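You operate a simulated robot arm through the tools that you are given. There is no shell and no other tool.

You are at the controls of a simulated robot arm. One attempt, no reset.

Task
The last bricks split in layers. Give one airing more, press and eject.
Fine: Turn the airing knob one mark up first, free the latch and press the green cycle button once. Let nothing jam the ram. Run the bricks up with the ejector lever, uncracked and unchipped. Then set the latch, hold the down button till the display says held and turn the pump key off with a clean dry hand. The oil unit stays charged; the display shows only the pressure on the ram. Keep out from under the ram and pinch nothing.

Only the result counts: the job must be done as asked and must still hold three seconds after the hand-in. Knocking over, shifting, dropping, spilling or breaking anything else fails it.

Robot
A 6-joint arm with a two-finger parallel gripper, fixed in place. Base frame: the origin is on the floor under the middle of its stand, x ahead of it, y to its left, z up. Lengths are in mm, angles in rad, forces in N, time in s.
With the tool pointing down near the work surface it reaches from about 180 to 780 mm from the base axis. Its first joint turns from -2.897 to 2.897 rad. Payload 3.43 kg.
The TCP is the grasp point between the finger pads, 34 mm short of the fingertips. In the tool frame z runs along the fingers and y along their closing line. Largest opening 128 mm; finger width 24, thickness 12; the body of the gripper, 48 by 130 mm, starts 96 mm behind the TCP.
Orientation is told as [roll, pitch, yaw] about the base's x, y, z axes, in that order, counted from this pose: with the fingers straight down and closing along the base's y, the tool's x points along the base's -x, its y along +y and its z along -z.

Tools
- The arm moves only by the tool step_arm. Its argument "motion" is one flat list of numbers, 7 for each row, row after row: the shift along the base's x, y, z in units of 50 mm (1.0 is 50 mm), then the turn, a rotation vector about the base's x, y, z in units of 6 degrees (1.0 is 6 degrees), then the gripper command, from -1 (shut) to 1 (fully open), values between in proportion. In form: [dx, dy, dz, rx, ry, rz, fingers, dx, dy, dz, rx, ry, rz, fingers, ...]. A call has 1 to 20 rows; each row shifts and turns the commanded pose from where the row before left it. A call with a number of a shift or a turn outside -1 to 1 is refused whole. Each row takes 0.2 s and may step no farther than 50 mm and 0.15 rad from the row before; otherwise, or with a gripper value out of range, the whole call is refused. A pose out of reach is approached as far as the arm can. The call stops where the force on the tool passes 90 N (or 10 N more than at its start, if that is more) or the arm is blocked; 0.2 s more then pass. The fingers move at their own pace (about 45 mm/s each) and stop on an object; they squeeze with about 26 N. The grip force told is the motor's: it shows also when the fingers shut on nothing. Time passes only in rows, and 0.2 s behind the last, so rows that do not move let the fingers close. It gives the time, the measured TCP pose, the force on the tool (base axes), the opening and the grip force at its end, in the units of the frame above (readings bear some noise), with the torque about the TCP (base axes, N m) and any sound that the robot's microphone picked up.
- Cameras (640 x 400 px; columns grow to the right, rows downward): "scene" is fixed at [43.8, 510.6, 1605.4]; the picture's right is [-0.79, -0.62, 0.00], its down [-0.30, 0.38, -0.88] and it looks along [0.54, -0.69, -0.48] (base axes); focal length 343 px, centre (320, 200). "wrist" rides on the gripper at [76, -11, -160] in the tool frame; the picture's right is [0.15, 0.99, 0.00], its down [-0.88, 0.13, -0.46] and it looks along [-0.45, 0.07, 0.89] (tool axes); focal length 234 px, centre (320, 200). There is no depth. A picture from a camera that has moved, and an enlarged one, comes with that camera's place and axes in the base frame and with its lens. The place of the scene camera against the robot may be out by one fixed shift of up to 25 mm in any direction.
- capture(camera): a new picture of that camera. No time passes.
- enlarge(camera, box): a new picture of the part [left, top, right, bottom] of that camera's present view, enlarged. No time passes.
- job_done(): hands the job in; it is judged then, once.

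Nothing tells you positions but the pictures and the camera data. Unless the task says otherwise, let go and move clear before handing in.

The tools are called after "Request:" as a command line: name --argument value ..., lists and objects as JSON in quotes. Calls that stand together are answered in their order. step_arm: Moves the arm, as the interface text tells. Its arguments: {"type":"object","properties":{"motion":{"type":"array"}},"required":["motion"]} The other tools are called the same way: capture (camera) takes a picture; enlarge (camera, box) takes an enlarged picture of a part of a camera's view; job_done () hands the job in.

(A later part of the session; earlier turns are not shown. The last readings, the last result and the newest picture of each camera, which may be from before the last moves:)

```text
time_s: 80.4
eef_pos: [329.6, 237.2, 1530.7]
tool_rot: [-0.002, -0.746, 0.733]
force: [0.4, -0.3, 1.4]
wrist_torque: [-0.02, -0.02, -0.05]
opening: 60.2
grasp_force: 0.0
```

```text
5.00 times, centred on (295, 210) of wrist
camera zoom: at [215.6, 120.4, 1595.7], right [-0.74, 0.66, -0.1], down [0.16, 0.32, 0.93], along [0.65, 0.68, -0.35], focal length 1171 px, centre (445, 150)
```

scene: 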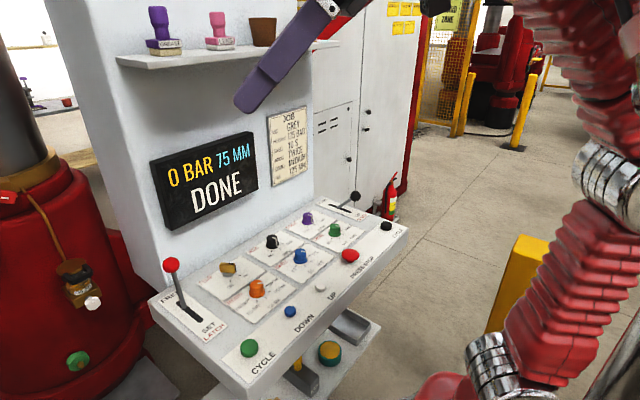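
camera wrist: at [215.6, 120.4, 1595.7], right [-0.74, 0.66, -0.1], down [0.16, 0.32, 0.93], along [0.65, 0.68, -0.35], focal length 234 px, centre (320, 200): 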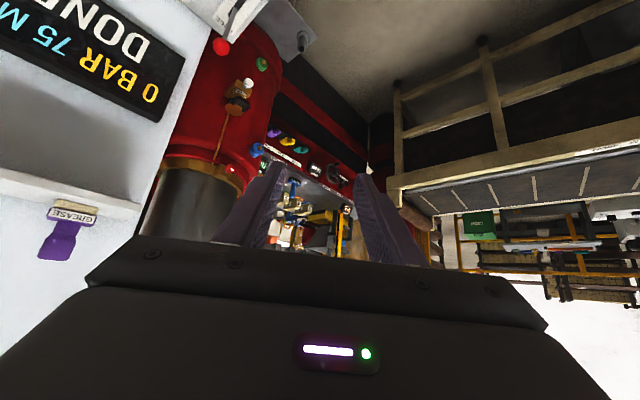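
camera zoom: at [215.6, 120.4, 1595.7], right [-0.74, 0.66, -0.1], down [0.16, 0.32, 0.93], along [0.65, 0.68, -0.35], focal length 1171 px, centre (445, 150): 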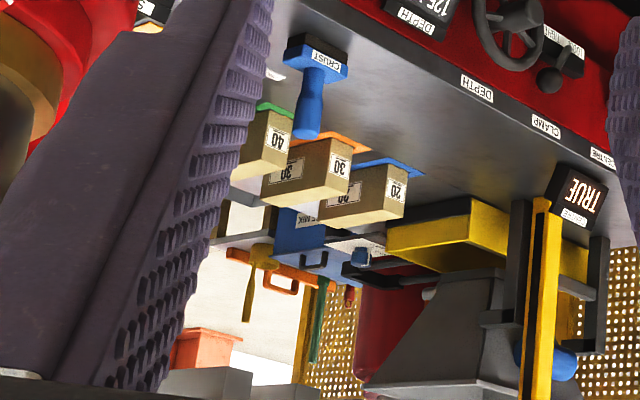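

The three bricks (40, 30, 20) stand whole on the table, and the side display shows "FLU…" (flush). Next I set the latch: heading back to the latch lever with the 36° tilt.

Request:
step_arm --motion '[0.46, -0.024, -0.682, 0, 0, -0.7, -0.06, 0.46, -0.024, -0.682, 0, 0, -0.7, -0.06, 0.46, -0.024, -0.682, 0, 0, -0.7, -0.06, 0.46, -0.024, -0.682, 0, 0, -0.7, -0.06, 0.46, -0.024, -0.682, 0, 0, -0.7, -0.06, 0.46, -0.024, -0.682, 0, 0, -0.7, -0.06, 0.46, -0.024, -0.682, 0, 0, -0.7, -0.06, 0.46, -0.024, -0.682, 0, 0, -0.7, -0.06, 0.46, -0.024, -0.682, 0, 0, -0.7, -0.06, 0.46, -0.024, -0.682, 0, 0, -0.7, -0.06, 0, 0, 0, 0, 0.56, 0, -0.06, 0, 0, 0, 0, 0.56, 0, -0.06]'

Request:
capture --camera "wrist"

Request:
enlarge --camera "wrist" --box '[240, 100, 400, 220]'

Request:
capture --camera "scene"

```text
time_s: 83.0
eef_pos: [561.7, 221.9, 1191.3]
tool_rot: [0.0, -0.631, 0.003]
force: [0.0, 0.1, 0.7]
wrist_torque: [-0.02, 0.0, -0.01]
opening: 60.2
grasp_force: 0.0
```

```text
taken
camera wrist: at [404.3, 211.6, 1275.4], right [-0.12, 0.99, -0.09], down [0.44, 0.13, 0.89], along [0.89, 0.07, -0.45], focal length 234 px, centre (320, 200)
```

wrist: 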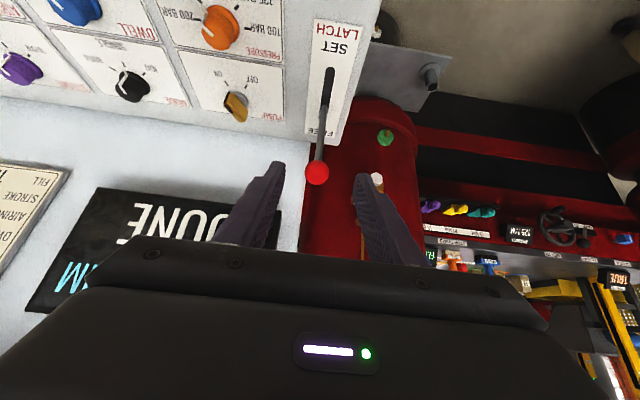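

```text
3.33 times, centred on (320, 160) of wrist
camera zoom: at [404.3, 211.6, 1275.4], right [-0.12, 0.99, -0.09], down [0.44, 0.13, 0.89], along [0.89, 0.07, -0.45], focal length 781 px, centre (320, 333)
```

zoom: 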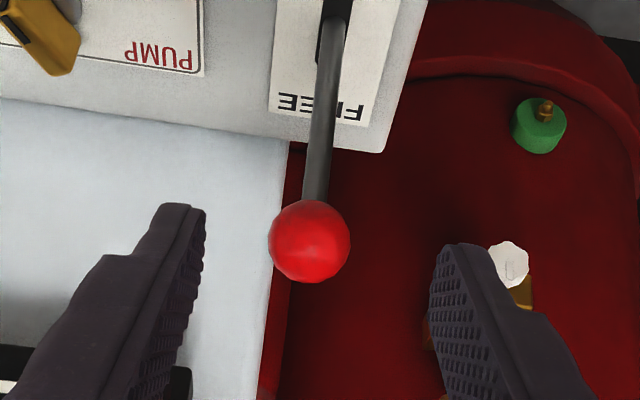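

```text
taken
```

scene: 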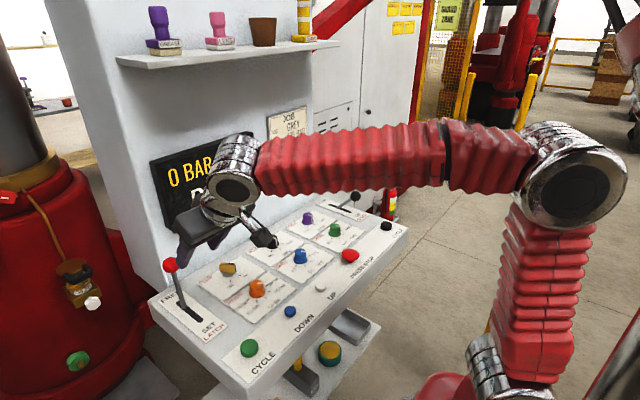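

The red ball at FREE triangulates to about (701, 224, 1080). I'll line up 80 mm short of it along the tool axis.

Request:
step_arm --motion '[0.575, 0.017, -0.257, 0, 0, 0, -0.06, 0.575, 0.017, -0.257, 0, 0, 0, -0.06, 0.575, 0.017, -0.257, 0, 0, 0, -0.06, 0, 0, 0, 0, 0, 0, -0.06]'

Request:
enlarge --camera "wrist" --box '[240, 100, 400, 220]'

Request:
enlarge --camera "scene" --box '[120, 180, 280, 340]'

```text
time_s: 84.0
eef_pos: [643.8, 226.5, 1151.9]
tool_rot: [-0.002, -0.631, 0.002]
force: [1.0, -1.1, -0.3]
wrist_torque: [0.01, 0.01, 0.01]
opening: 60.3
grasp_force: 0.0
```

```text
3.33 times, centred on (320, 160) of wrist
camera zoom: at [488.3, 215.0, 1236.4], right [-0.12, 0.99, -0.09], down [0.44, 0.13, 0.89], along [0.89, 0.07, -0.45], focal length 781 px, centre (320, 333)
```

zoom: 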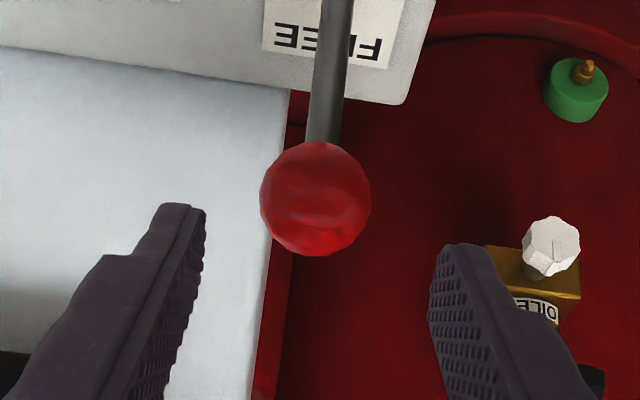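

```text
2.50 times, centred on (200, 260) of scene
camera zoom: at [43.8, 510.6, 1605.4], right [-0.79, -0.62, 0.0], down [-0.3, 0.38, -0.88], along [0.54, -0.69, -0.48], focal length 858 px, centre (620, 50)
```

zoom: 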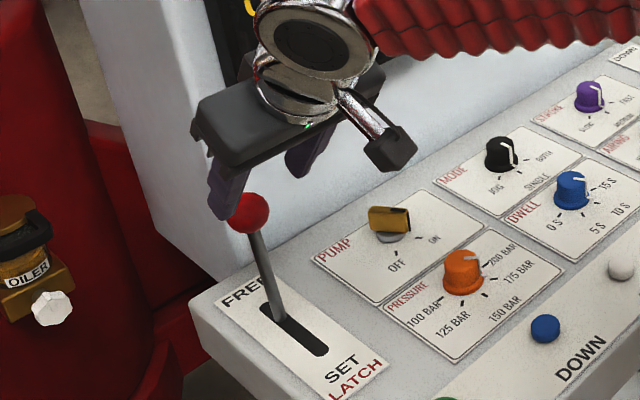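

The ball is right on axis, 85 mm out. Advancing 76 mm and gripping.

Request:
step_arm --motion '[0.299, -0.007, -0.409, 0, 0, 0, -0.06, 0.299, -0.007, -0.409, 0, 0, 0, -0.06, 0.299, 0, -0.409, 0, 0, 0, -0.06, 0, 0, 0, 0, 0, 0, -0.06, 0, 0, 0, 0, 0, 0, -1, 0, 0, 0, 0, 0, 0, -1, 0, 0, 0, 0, 0, 0, -1, 0, 0, 0, 0, 0, 0, -1]'

Request:
enlarge --camera "wrist" --box '[240, 100, 400, 220]'

Request:
enlarge --camera "scene" --box '[120, 180, 280, 340]'

```text
time_s: 85.8
eef_pos: [691.6, 223.9, 1091.9]
tool_rot: [0.0, -0.632, 0.002]
force: [1.8, 6.4, -3.0]
wrist_torque: [0.11, -0.17, 0.07]
opening: 36.8
grasp_force: 45.0
```

```text
3.33 times, centred on (320, 160) of wrist
camera zoom: at [535.7, 213.8, 1176.0], right [-0.12, 0.99, -0.09], down [0.44, 0.13, 0.89], along [0.89, 0.07, -0.45], focal length 781 px, centre (320, 333)
```

zoom: 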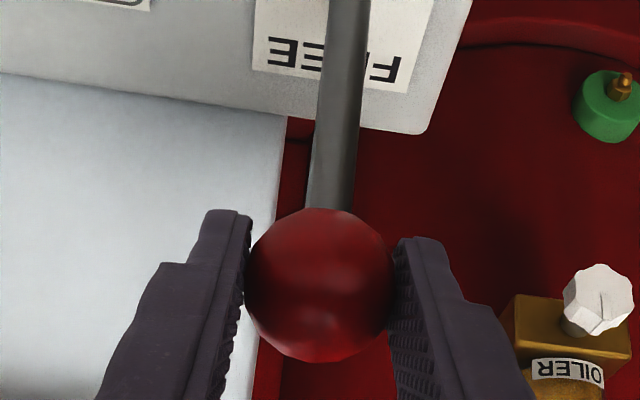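

```text
2.50 times, centred on (200, 260) of scene
camera zoom: at [43.8, 510.6, 1605.4], right [-0.79, -0.62, 0.0], down [-0.3, 0.38, -0.88], along [0.54, -0.69, -0.48], focal length 858 px, centre (620, 50)
```

zoom: 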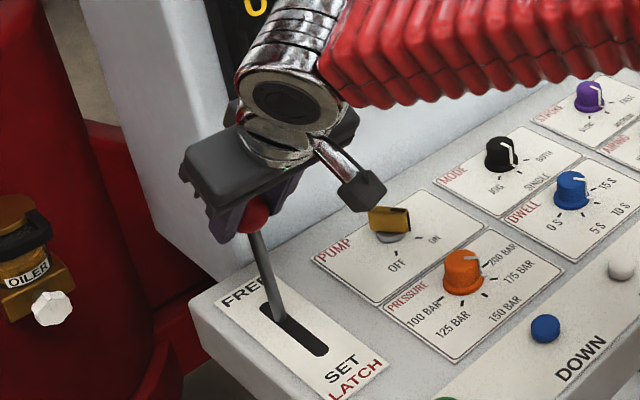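

Gripped. I'll pull it along its arc toward SET.

Request:
step_arm --motion '[-0.115, 0, 0.005, 0, 0, 0, -1, -0.115, 0, 0.005, 0, 0, 0, -1, -0.137, 0, -0.007, 0, 0, 0, -1, -0.137, 0, -0.007, 0, 0, 0, -1, -0.136, 0, -0.022, 0, 0, 0, -1, -0.136, 0, -0.022, 0, 0, 0, -1, -0.133, 0, -0.035, 0, 0, 0, -1, -0.133, 0, -0.035, 0, 0, 0, -1]'

Request:
enlarge --camera "wrist" --box '[240, 100, 400, 220]'

Request:
enlarge --camera "scene" --box '[120, 180, 280, 340]'

```text
time_s: 87.6
eef_pos: [635.9, 225.4, 1086.0]
tool_rot: [0.0, -0.634, 0.005]
force: [6.8, 0.1, 7.6]
wrist_torque: [0.04, -1.32, 0.02]
opening: 36.6
grasp_force: 45.2
```

```text
3.33 times, centred on (320, 160) of wrist
camera zoom: at [481.7, 214.0, 1169.9], right [-0.12, 0.99, -0.09], down [0.44, 0.13, 0.89], along [0.89, 0.07, -0.45], focal length 781 px, centre (320, 333)
```

zoom: 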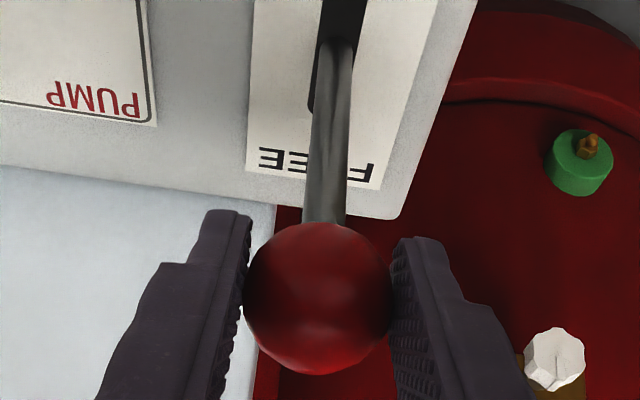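

```text
2.50 times, centred on (200, 260) of scene
camera zoom: at [43.8, 510.6, 1605.4], right [-0.79, -0.62, 0.0], down [-0.3, 0.38, -0.88], along [0.54, -0.69, -0.48], focal length 858 px, centre (620, 50)
```

zoom: 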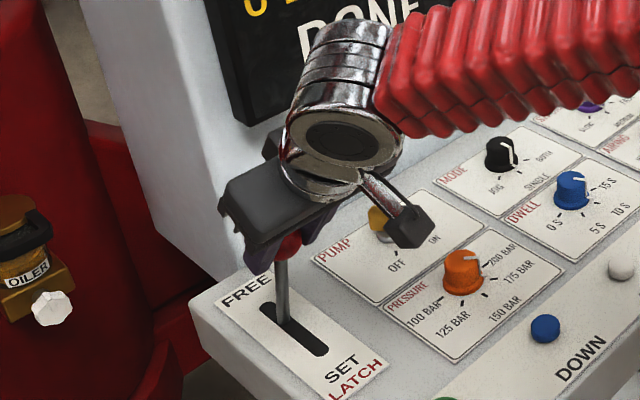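

Request:
step_arm --motion '[-0.129, 0, -0.05, 0, 0, 0, -1, -0.129, 0, -0.05, 0, 0, 0, -1, -0.122, 0, -0.062, 0, 0, 0, -1, -0.122, 0, -0.062, 0, 0, 0, -1, -0.116, 0, -0.075, 0, 0, 0, -1, -0.116, 0, -0.075, 0, 0, 0, -1]'

Request:
enlarge --camera "wrist" --box '[240, 100, 400, 220]'

Request:
enlarge --camera "scene" --box '[120, 150, 280, 310]'

```text
time_s: 89.0
eef_pos: [598.9, 224.0, 1066.5]
tool_rot: [0.0, -0.631, 0.0]
force: [1.5, 3.8, 10.2]
wrist_torque: [0.06, -1.28, 0.14]
opening: 37.0
grasp_force: 44.8
```

```text
3.33 times, centred on (320, 160) of wrist
camera zoom: at [444.4, 213.9, 1150.3], right [-0.12, 0.99, -0.09], down [0.44, 0.13, 0.89], along [0.89, 0.07, -0.45], focal length 781 px, centre (320, 333)
```

zoom: 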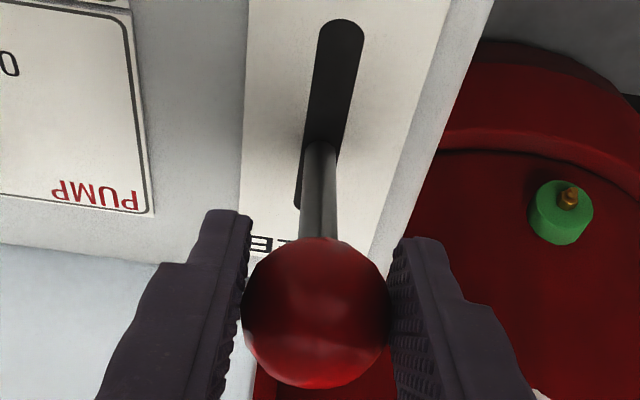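

```text
2.50 times, centred on (200, 230) of scene
camera zoom: at [43.8, 510.6, 1605.4], right [-0.79, -0.62, 0.0], down [-0.3, 0.38, -0.88], along [0.54, -0.69, -0.48], focal length 858 px, centre (620, 125)
```

zoom: 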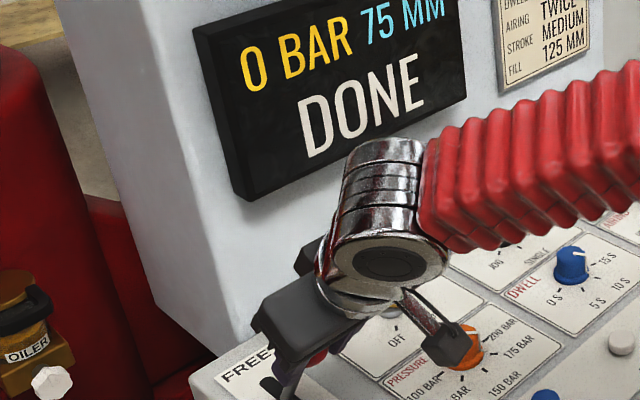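

Request:
step_arm --motion '[-0.11, 0, -0.085, 0, 0, 0, -1, -0.105, 0, -0.085, 0, 0, 0, -1, -0.1, 0, -0.08, 0, 0, 0, -1, -0.08, 0, -0.08, 0, 0, 0, -1]'

Request:
enlarge --camera "wrist" --box '[240, 100, 400, 220]'

Request:
enlarge --camera "scene" --box '[120, 150, 280, 310]'

```text
time_s: 90.0
eef_pos: [581.0, 225.0, 1050.2]
tool_rot: [0.0, -0.631, 0.002]
force: [3.5, 13.1, 7.1]
wrist_torque: [0.08, -1.36, 0.21]
opening: 36.7
grasp_force: 44.8
```

```text
3.33 times, centred on (320, 160) of wrist
camera zoom: at [425.8, 213.8, 1134.4], right [-0.12, 0.99, -0.09], down [0.44, 0.13, 0.89], along [0.89, 0.07, -0.45], focal length 781 px, centre (320, 333)
```

zoom: 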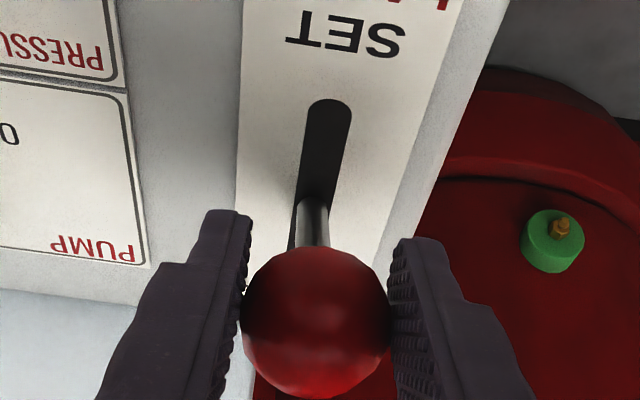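

```text
2.50 times, centred on (200, 230) of scene
camera zoom: at [43.8, 510.6, 1605.4], right [-0.79, -0.62, 0.0], down [-0.3, 0.38, -0.88], along [0.54, -0.69, -0.48], focal length 858 px, centre (620, 125)
```

zoom: 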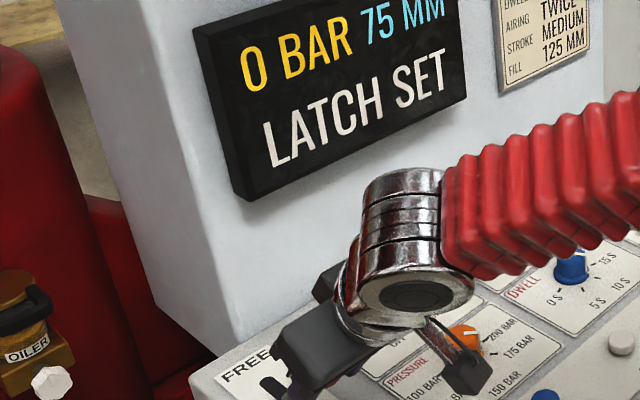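

LATCH SET shows. I'll open; the lever should settle at its end as the ejector did.

Request:
step_arm --motion '[-0.04, 0, -0.06, 0, 0, 0, -1, 0, 0, 0, 0, 0, 0, -0.1, 0, 0, 0, 0, 0, 0, -0.06, 0, 0, 0, 0, 0, 0, -0.06]'

Request:
enlarge --camera "wrist" --box '[240, 100, 400, 220]'

Request:
enlarge --camera "scene" --box '[120, 150, 280, 310]'

```text
time_s: 91.0
eef_pos: [579.2, 223.3, 1047.1]
tool_rot: [0.001, -0.63, 0.001]
force: [0.5, -0.3, 0.1]
wrist_torque: [-0.02, -0.02, -0.03]
opening: 60.3
grasp_force: 0.0
```

```text
3.33 times, centred on (320, 160) of wrist
camera zoom: at [423.6, 213.3, 1130.9], right [-0.12, 0.99, -0.09], down [0.44, 0.13, 0.89], along [0.89, 0.07, -0.45], focal length 781 px, centre (320, 333)
```

zoom: 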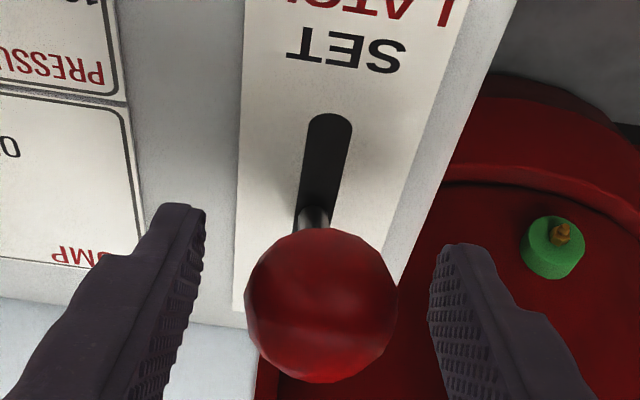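

```text
2.50 times, centred on (200, 230) of scene
camera zoom: at [43.8, 510.6, 1605.4], right [-0.79, -0.62, 0.0], down [-0.3, 0.38, -0.88], along [0.54, -0.69, -0.48], focal length 858 px, centre (620, 125)
```

zoom: 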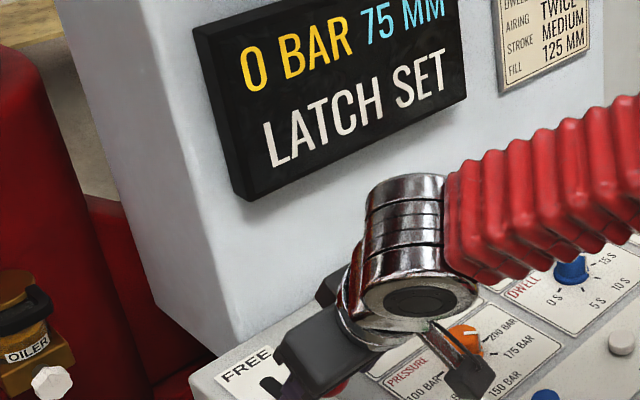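

Latch is at SET and stays. I'll back off and go above the blue DOWN button at about (466, 79).

Request:
step_arm --motion '[-0.47, 0, 0.646, 0, 0, 0, -0.06, -0.47, 0, 0.646, 0, 0, 0, -0.06, -0.217, -0.48, -0.05, 0, 1, 0, -0.5, -0.217, -0.48, -0.05, 0, 1, 0, -1, -0.217, -0.48, -0.05, 0, 1, 0, -1, -0.217, -0.48, -0.05, 0, 1, 0, -1, -0.217, -0.48, -0.05, 0, 1, 0, -1, -0.217, -0.48, -0.05, 0, 1, 0, -1]'

Request:
capture --camera "wrist"

Request:
enlarge --camera "wrist" --box '[240, 90, 400, 210]'

Request:
capture --camera "scene"

```text
time_s: 92.8
eef_pos: [465.3, 81.2, 1098.4]
tool_rot: [0.001, 0.0, 0.002]
force: [-0.8, 0.4, 0.0]
wrist_torque: [0.02, -0.03, -0.01]
opening: 0.0
grasp_force: 26.0
```

```text
taken
camera wrist: at [388.9, 70.5, 1258.2], right [-0.15, 0.99, 0.0], down [0.88, 0.13, 0.46], along [0.45, 0.07, -0.89], focal length 234 px, centre (320, 200)
```

wrist: 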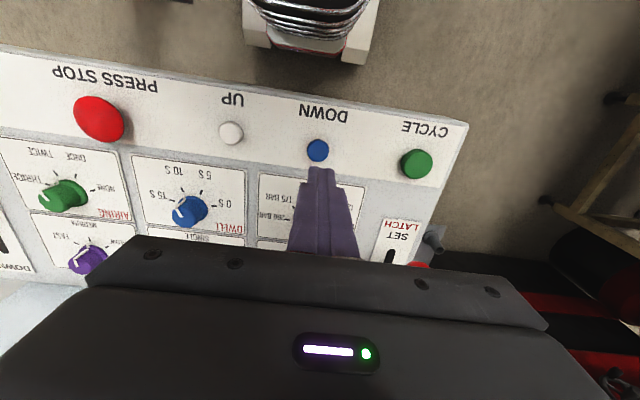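

```text
3.33 times, centred on (320, 150) of wrist
camera zoom: at [388.9, 70.5, 1258.2], right [-0.15, 0.99, 0.0], down [0.88, 0.13, 0.46], along [0.45, 0.07, -0.89], focal length 781 px, centre (320, 367)
```

zoom: 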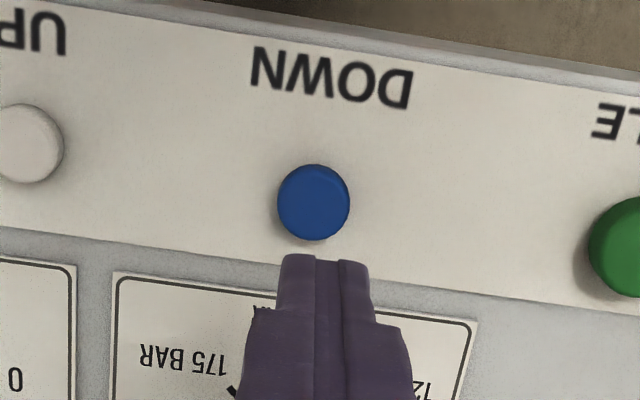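

```text
taken
```

scene: 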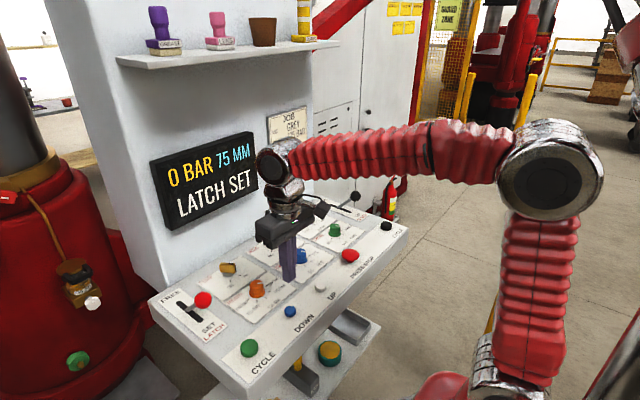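

The blue button is ~2 mm ahead of the tool axis; I'll correct, descend close to it, then press and hold while watching the display.

Request:
step_arm --motion '[0.04, -0.02, -0.86, 0, 0, 0, -1, 0, 0, -0.86, 0, 0, 0, -1, 0, 0, 0, 0, 0, 0, -1]'

Request:
enlarge --camera "wrist" --box '[240, 90, 400, 210]'

Request:
enlarge --camera "scene" --box '[140, 120, 300, 220]'

```text
time_s: 93.6
eef_pos: [469.1, 81.4, 1012.6]
tool_rot: [0.002, -0.005, 0.002]
force: [0.4, -0.5, 0.0]
wrist_torque: [-0.01, -0.01, -0.02]
opening: 0.0
grasp_force: 26.0
```

```text
3.33 times, centred on (320, 150) of wrist
camera zoom: at [392.6, 69.8, 1172.3], right [-0.15, 0.99, 0.0], down [0.88, 0.13, 0.46], along [0.45, 0.07, -0.89], focal length 781 px, centre (320, 367)
```

zoom: 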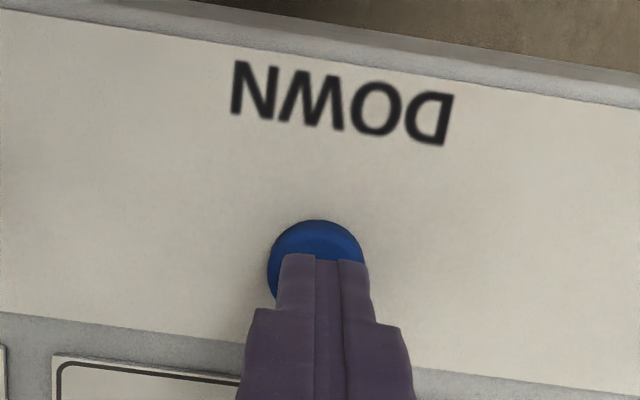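

```text
4.00 times, centred on (220, 170) of scene
camera zoom: at [43.8, 510.6, 1605.4], right [-0.79, -0.62, 0.0], down [-0.3, 0.38, -0.88], along [0.54, -0.69, -0.48], focal length 1373 px, centre (720, 320)
```

zoom: 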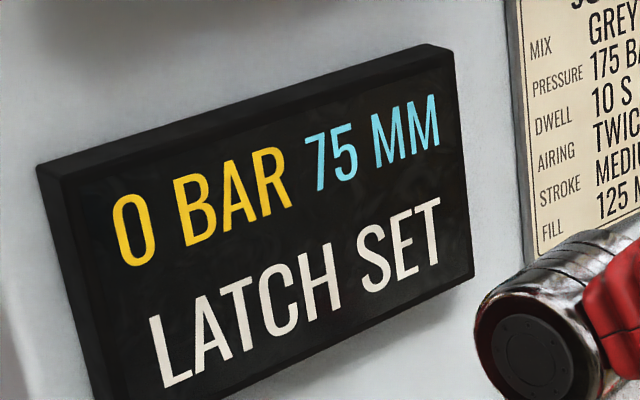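

Request:
step_arm --motion '[0, 0, -0.06, 0, 0, 0, -1, 0, 0, -0.06, 0, 0, 0, -1, 0, 0, -0.06, 0, 0, 0, -1, 0, 0, -0.06, 0, 0, 0, -1, 0, 0, 0, 0, 0, 0, -1]'

Request:
enlarge --camera "scene" --box '[140, 120, 300, 220]'

```text
time_s: 94.8
eef_pos: [470.1, 80.1, 999.2]
tool_rot: [0.003, -0.004, 0.002]
force: [0.6, -0.4, 1.9]
wrist_torque: [0.04, -0.02, -0.02]
opening: 0.0
grasp_force: 25.9
```

```text
4.00 times, centred on (220, 170) of scene
camera zoom: at [43.8, 510.6, 1605.4], right [-0.79, -0.62, 0.0], down [-0.3, 0.38, -0.88], along [0.54, -0.69, -0.48], focal length 1373 px, centre (720, 320)
```

zoom: 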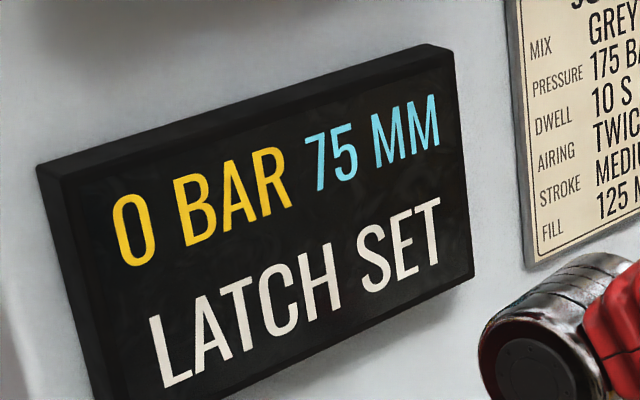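

Contact but no click yet; pressing a little further.

Request:
step_arm --motion '[0, 0, -0.04, 0, 0, 0, -1, 0, 0, -0.03, 0, 0, 0, -1]'

Request:
enlarge --camera "scene" --box '[140, 120, 300, 220]'

```text
time_s: 95.4
eef_pos: [468.1, 78.8, 995.6]
tool_rot: [0.002, -0.002, 0.002]
force: [-0.3, 2.1, 3.1]
wrist_torque: [0.03, 0.04, 0.0]
opening: 0.0
grasp_force: 25.9
heard: click
```

```text
4.00 times, centred on (220, 170) of scene
camera zoom: at [43.8, 510.6, 1605.4], right [-0.79, -0.62, 0.0], down [-0.3, 0.38, -0.88], along [0.54, -0.69, -0.48], focal length 1373 px, centre (720, 320)
```

zoom: 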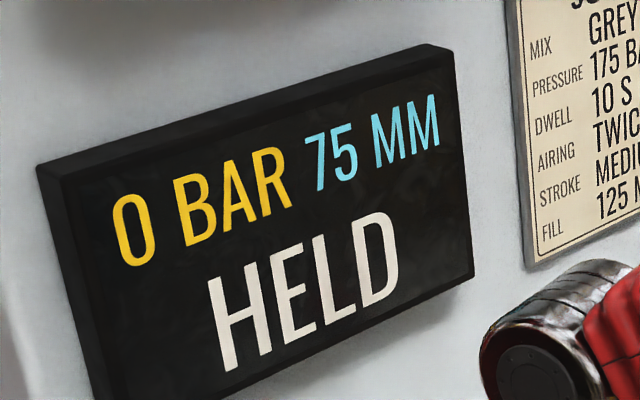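

The display says HELD. I'll release the button and check that it stays.

Request:
step_arm --motion '[0, 0, 0.2, 0, 0, 0, -1, 0, 0, 0.8, 0, 0, 0, -1, 0, 0, 0.8, 0, 0, 0, -1, 0, 0, 0.6, 0, 0, 0, -1]'

Request:
capture --camera "scene"

Request:
capture --camera "wrist"

```text
time_s: 96.4
eef_pos: [470.2, 78.7, 1116.6]
tool_rot: [0.001, -0.002, 0.003]
force: [-0.3, 0.5, 0.6]
wrist_torque: [0.01, 0.01, 0.01]
opening: 0.0
grasp_force: 25.4
```

```text
taken
```

scene: 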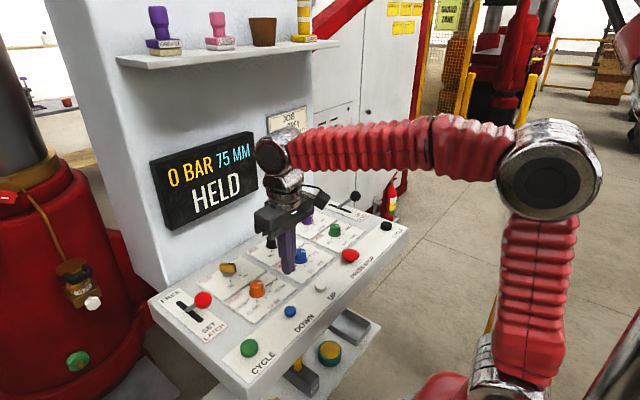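

```text
taken
camera wrist: at [393.0, 67.3, 1275.6], right [-0.15, 0.99, 0.0], down [0.88, 0.13, 0.46], along [0.45, 0.07, -0.89], focal length 234 px, centre (320, 200)
```

wrist: 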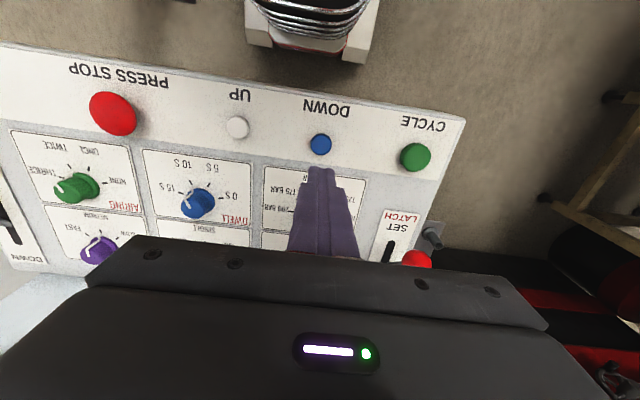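

HELD remains after release. Last is the pump key near (685, 83). I'll tilt forward (to stay clear of the display) and look at it closely, also checking the finger pads are clean.

Request:
step_arm --motion '[0.4, 0.016, 0.1, 0, -1, 0, 0, 0.4, 0.016, 0.1, 0, -1, 0, 0.3, 0.4, 0.016, 0, 0, -1, 0, 0.3, 0.4, 0.016, 0, 0, -1, 0, 0.3, 0.4, 0.016, 0, 0, -1, 0, 0.3]'

Request:
capture --camera "wrist"

Request:
enlarge --camera "wrist" --box '[250, 100, 390, 210]'

Request:
enlarge --camera "scene" --box '[190, 230, 290, 300]'

```text
time_s: 97.6
eef_pos: [569.6, 87.5, 1126.6]
tool_rot: [0.0, -0.529, 0.002]
force: [-0.4, -0.1, -0.1]
wrist_torque: [0.02, -0.02, 0.03]
opening: 83.3
grasp_force: 0.0
```

```text
taken
camera wrist: at [423.0, 75.6, 1227.4], right [-0.13, 0.99, -0.07], down [0.53, 0.13, 0.84], along [0.84, 0.07, -0.54], focal length 234 px, centre (320, 200)
```

wrist: 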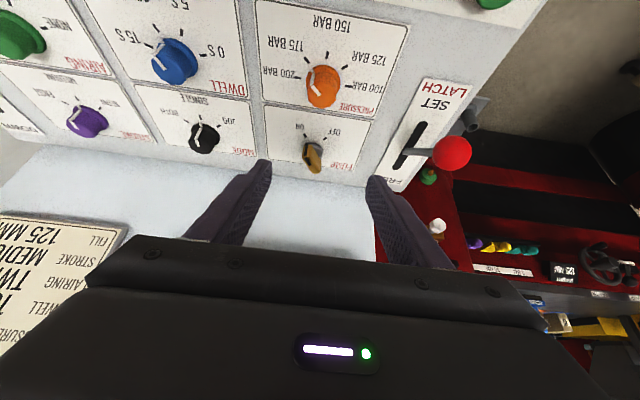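

```text
3.64 times, centred on (320, 155) of wrist
camera zoom: at [423.0, 75.6, 1227.4], right [-0.13, 0.99, -0.07], down [0.53, 0.13, 0.84], along [0.84, 0.07, -0.54], focal length 852 px, centre (320, 364)
```

zoom: 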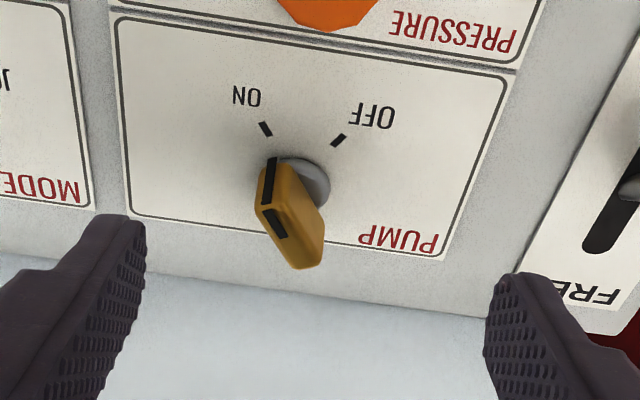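

```text
5.71 times, centred on (240, 265) of scene
camera zoom: at [43.8, 510.6, 1605.4], right [-0.79, -0.62, 0.0], down [-0.3, 0.38, -0.88], along [0.54, -0.69, -0.48], focal length 1962 px, centre (777, -171)
```

zoom: 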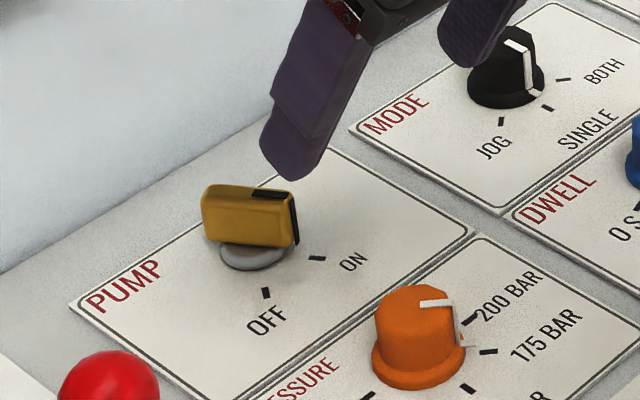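

Request:
enlarge --camera "wrist" --box '[290, 120, 350, 180]'

Request:
enlarge --camera "scene" --box '[210, 250, 255, 290]'

```text
6.67 times, centred on (320, 150) of wrist
camera zoom: at [423.0, 75.6, 1227.4], right [-0.13, 0.99, -0.07], down [0.53, 0.13, 0.84], along [0.84, 0.07, -0.54], focal length 1561 px, centre (320, 533)
```

zoom: 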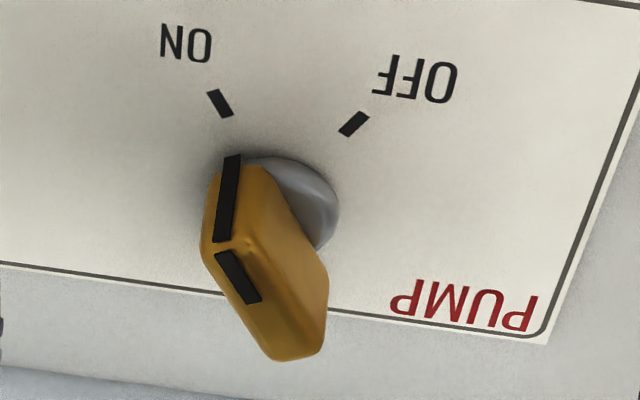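

```text
10.00 times, centred on (232, 270) of scene
camera zoom: at [43.8, 510.6, 1605.4], right [-0.79, -0.62, 0.0], down [-0.3, 0.38, -0.88], along [0.54, -0.69, -0.48], focal length 3433 px, centre (1195, -500)
```

zoom: 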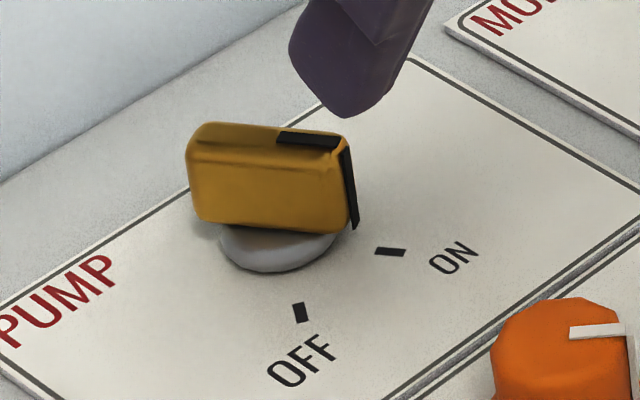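

The pump key is a gold bar about 38 mm long centred near (697.5, 80), top z ≈ 990, pointing to ON; OFF is 60° clockwise. I'll approach with 30° tilt and +30° yaw so the fingers close across the bar.

Request:
step_arm --motion '[0.338, -0.13, -0.243, 0, 0, 1, 0, 0.338, -0.13, -0.243, 0, 0, 1, -0.3, 0.338, -0.13, -0.243, 0, 0, 1, -0.4, 0.338, -0.13, -0.243, 0, 0, 1, -0.4, 0.338, -0.13, -0.243, 0, 0, 1, -0.4, 0, 0, 0, 0, 0, 0, -0.4]'

Request:
capture --camera "wrist"

Request:
enlarge --camera "wrist" --box '[260, 110, 380, 210]'

Request:
enlarge --camera "scene" --box '[170, 190, 310, 300]'

```text
time_s: 99.0
eef_pos: [654.9, 52.0, 1066.2]
tool_rot: [0.0, -0.527, 0.525]
force: [-0.5, -0.2, 0.5]
wrist_torque: [-0.01, -0.01, 0.0]
opening: 38.4
grasp_force: 0.1
```

```text
taken
camera wrist: at [533.6, -30.1, 1166.2], right [-0.61, 0.79, -0.07], down [0.39, 0.38, 0.84], along [0.69, 0.48, -0.54], focal length 234 px, centre (320, 200)
```

wrist: 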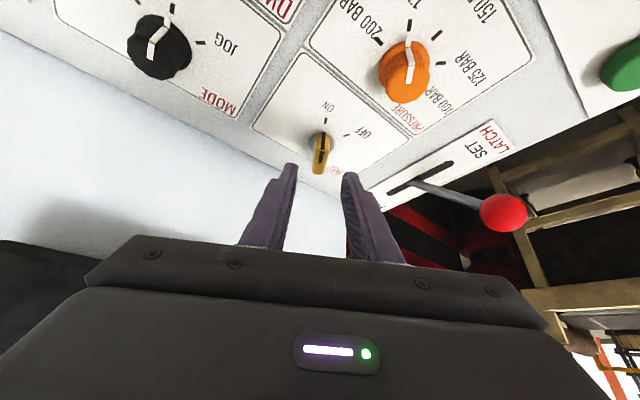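

```text
4.00 times, centred on (320, 160) of wrist
camera zoom: at [533.6, -30.1, 1166.2], right [-0.61, 0.79, -0.07], down [0.39, 0.38, 0.84], along [0.69, 0.48, -0.54], focal length 937 px, centre (320, 360)
```

zoom: 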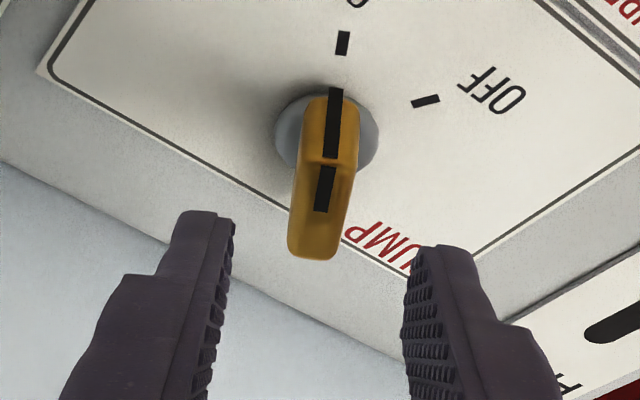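

```text
3.64 times, centred on (240, 245) of scene
camera zoom: at [43.8, 510.6, 1605.4], right [-0.79, -0.62, 0.0], down [-0.3, 0.38, -0.88], along [0.54, -0.69, -0.48], focal length 1248 px, centre (611, 36)
```

zoom: 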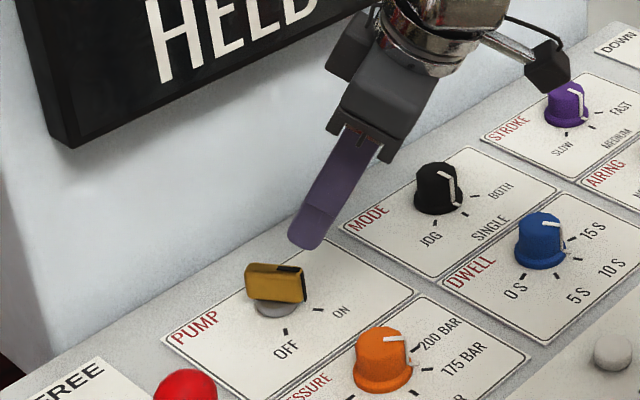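

Well aligned: the bar runs straight between the fingers, about 2 mm off the midline. I'll correct that, advance 70 mm along the tool axis, and look again.

Request:
step_arm --motion '[0.004, 0.05, 0, 0, 0, 0, -0.4, 0.203, 0.117, -0.403, 0, 0, 0, -0.4, 0.203, 0.117, -0.403, 0, 0, 0, -0.4, 0.203, 0.117, -0.403, 0, 0, 0, -0.4, 0, 0, 0, 0, 0, 0, -0.4]'

Request:
enlarge --camera "wrist" --box '[260, 110, 380, 210]'

Request:
enlarge --camera "scene" --box '[170, 190, 310, 300]'

```text
time_s: 100.2
eef_pos: [685.4, 72.3, 1002.2]
tool_rot: [-0.001, -0.527, 0.526]
force: [0.4, 0.7, 0.0]
wrist_torque: [0.01, 0.02, 0.0]
opening: 38.3
grasp_force: 0.0
```

```text
4.00 times, centred on (320, 160) of wrist
camera zoom: at [565.0, -10.1, 1102.7], right [-0.61, 0.79, -0.07], down [0.4, 0.38, 0.84], along [0.69, 0.48, -0.54], focal length 937 px, centre (320, 360)
```

zoom: 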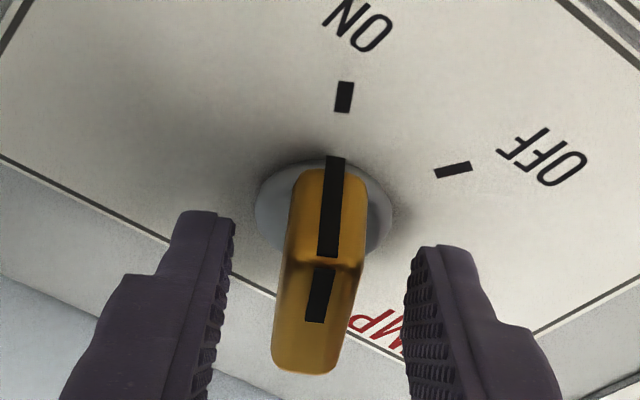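

```text
3.64 times, centred on (240, 245) of scene
camera zoom: at [43.8, 510.6, 1605.4], right [-0.79, -0.62, 0.0], down [-0.3, 0.38, -0.88], along [0.54, -0.69, -0.48], focal length 1248 px, centre (611, 36)
```

zoom: 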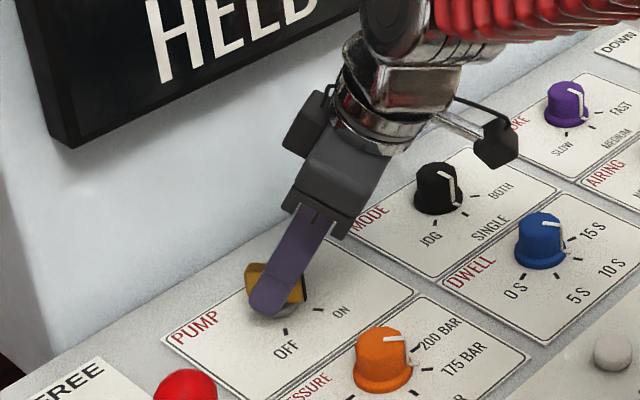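

The fingers straddle the bar evenly. I'll raise 2 mm for clearance over the disc and close on it.

Request:
step_arm --motion '[0.03, 0.02, 0.05, 0, 0, 0, -0.4, 0, 0, 0, 0, 0, 0, -1, 0, 0, 0, 0, 0, 0, -1, 0, 0, 0, 0, 0, 0, -1, 0, 0, 0, 0, 0, 0, -1]'

Request:
enlarge --camera "wrist" --box '[260, 110, 380, 210]'

```text
time_s: 101.4
eef_pos: [689.0, 73.0, 1005.7]
tool_rot: [-0.001, -0.528, 0.524]
force: [3.2, -3.7, -0.1]
wrist_torque: [-0.25, 0.16, -0.1]
opening: 15.9
grasp_force: 44.9
```

```text
4.00 times, centred on (320, 160) of wrist
camera zoom: at [567.0, -9.4, 1105.6], right [-0.61, 0.79, -0.07], down [0.4, 0.38, 0.84], along [0.69, 0.48, -0.54], focal length 937 px, centre (320, 360)
```

zoom: 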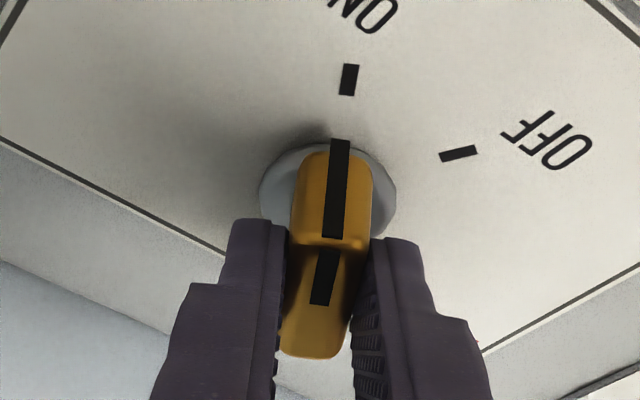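

Key gripped (15.9 mm). I'll turn it clockwise about its own axis, half way first, watching the side load.

Request:
step_arm --motion '[-0.0143, 0.0239, 0, 0, 0, -1, -1, -0.0117, 0.0252, 0, 0, 0, -1, -1, -0.009, 0.0263, 0, 0, 0, -1, -1, -0.0062, 0.0272, 0, 0, 0, -1, -1, -0.0034, 0.0276, 0, 0, 0, -1, -1]'

Request:
enlarge --camera "wrist" --box '[260, 110, 380, 210]'

Request:
enlarge --camera "scene" --box '[140, 120, 300, 300]'

```text
time_s: 102.6
eef_pos: [686.2, 80.5, 1005.3]
tool_rot: [-0.001, -0.531, 0.001]
force: [30.6, 4.5, -2.5]
wrist_torque: [-0.13, -0.76, 0.05]
opening: 15.8
grasp_force: 45.1
```

```text
4.00 times, centred on (320, 160) of wrist
camera zoom: at [539.5, 68.9, 1105.2], right [-0.13, 0.99, -0.07], down [0.53, 0.13, 0.84], along [0.84, 0.07, -0.54], focal length 937 px, centre (320, 360)
```

zoom: 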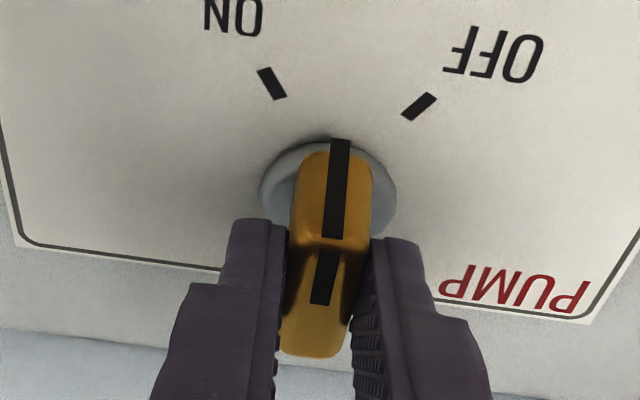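

```text
2.22 times, centred on (220, 210) of scene
camera zoom: at [43.8, 510.6, 1605.4], right [-0.79, -0.62, 0.0], down [-0.3, 0.38, -0.88], along [0.54, -0.69, -0.48], focal length 763 px, centre (542, 178)
```

zoom: 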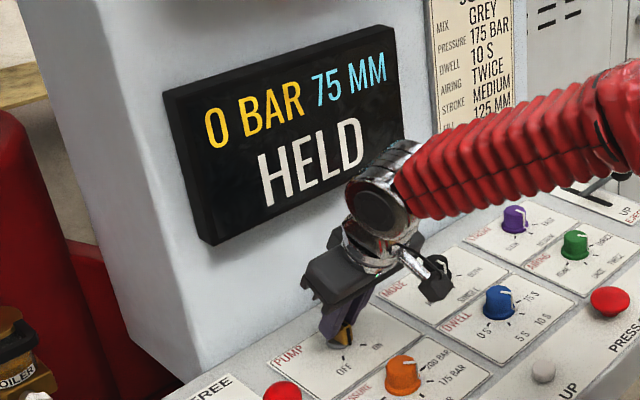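

Half turned, with 30 N pulling toward +x; I'll correct by 2 mm and complete the turn.

Request:
step_arm --motion '[0.03, 0.025, 0, 0, 0, -1, -1, 0.01, 0.026, 0, 0, 0, -1, -1, 0.0053, 0.0273, 0, 0, 0, -1, -1, 0.0082, 0.0266, 0, 0, 0, -1, -1, 0.0109, 0.0256, 0, 0, 0, -1, -1, 0, 0, 0, 0, 0, 0, -1]'

Request:
enlarge --camera "wrist" --box '[260, 110, 380, 210]'

Request:
enlarge --camera "scene" --box '[140, 120, 300, 300]'

```text
time_s: 104.0
eef_pos: [686.9, 86.0, 1006.5]
tool_rot: [-0.002, -0.526, -0.524]
force: [2.1, 11.1, 6.1]
wrist_torque: [0.82, 0.91, 0.17]
opening: 16.2
grasp_force: 44.8
```

```text
4.00 times, centred on (320, 160) of wrist
camera zoom: at [555.5, 150.5, 1105.8], right [0.38, 0.92, -0.07], down [0.53, -0.15, 0.84], along [0.76, -0.36, -0.54], focal length 937 px, centre (320, 360)
```

zoom: 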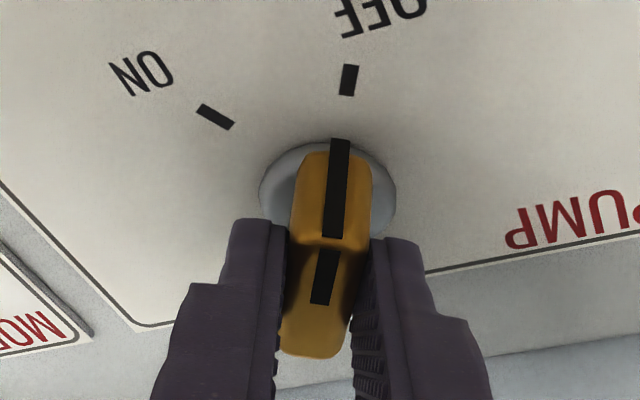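

```text
2.22 times, centred on (220, 210) of scene
camera zoom: at [43.8, 510.6, 1605.4], right [-0.79, -0.62, 0.0], down [-0.3, 0.38, -0.88], along [0.54, -0.69, -0.48], focal length 763 px, centre (542, 178)
```

zoom: 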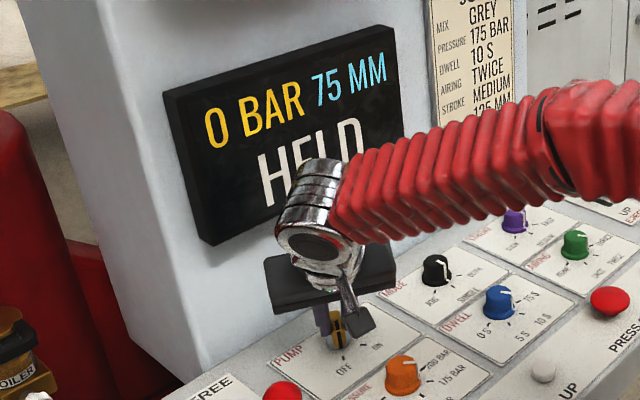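

The key now points exactly at OFF. I'll let go and retreat along the tool axis, then check.

Request:
step_arm --motion '[0, 0, 0, 0, 0, 0, -0.7, 0, 0, 0, 0, 0, 0, -0.4, 0, 0, 0, 0, 0, 0, -0.4, -0.203, 0.117, 0.403, 0, 0, 0, -0.4, -0.305, 0.176, 0.605, 0, 0, 0, -0.4, -0.305, 0.176, 0.605, 0, 0, 0, -0.4]'

Request:
enlarge --camera "wrist" --box '[260, 90, 380, 210]'

Request:
capture --camera "scene"

Request:
enlarge --camera "scene" --box '[190, 230, 290, 300]'

```text
time_s: 105.4
eef_pos: [646.9, 112.2, 1085.9]
tool_rot: [-0.001, -0.526, -0.522]
force: [-0.6, 0.1, 0.4]
wrist_torque: [0.0, -0.01, 0.0]
opening: 38.3
grasp_force: 0.1
```

```text
3.33 times, centred on (320, 150) of wrist
camera zoom: at [514.1, 175.9, 1186.6], right [0.38, 0.92, -0.07], down [0.53, -0.15, 0.84], along [0.76, -0.36, -0.54], focal length 781 px, centre (320, 367)
```

zoom: 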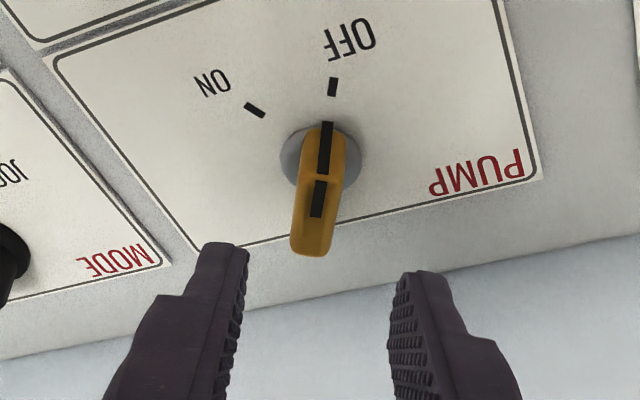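

```text
taken
```

scene: 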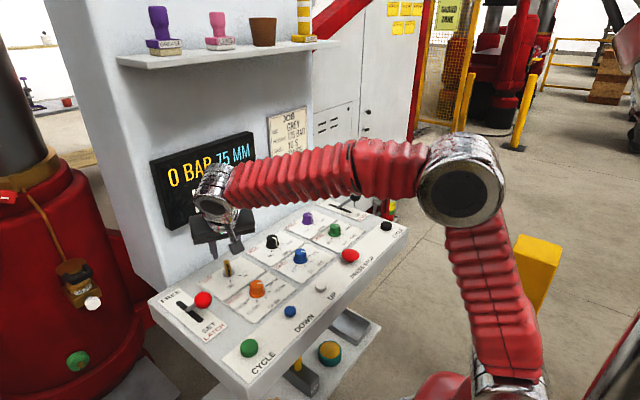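

```text
5.71 times, centred on (240, 265) of scene
camera zoom: at [43.8, 510.6, 1605.4], right [-0.79, -0.62, 0.0], down [-0.3, 0.38, -0.88], along [0.54, -0.69, -0.48], focal length 1962 px, centre (777, -171)
```

zoom: 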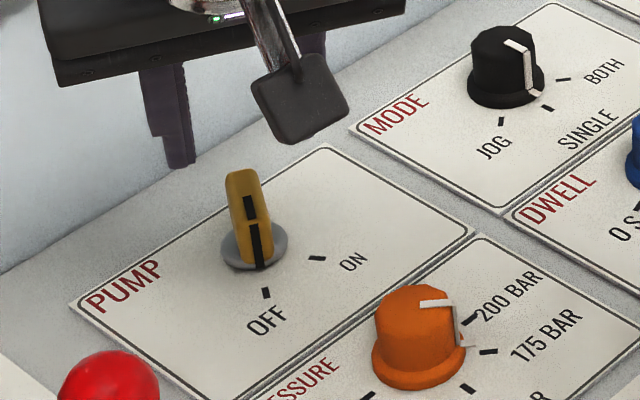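

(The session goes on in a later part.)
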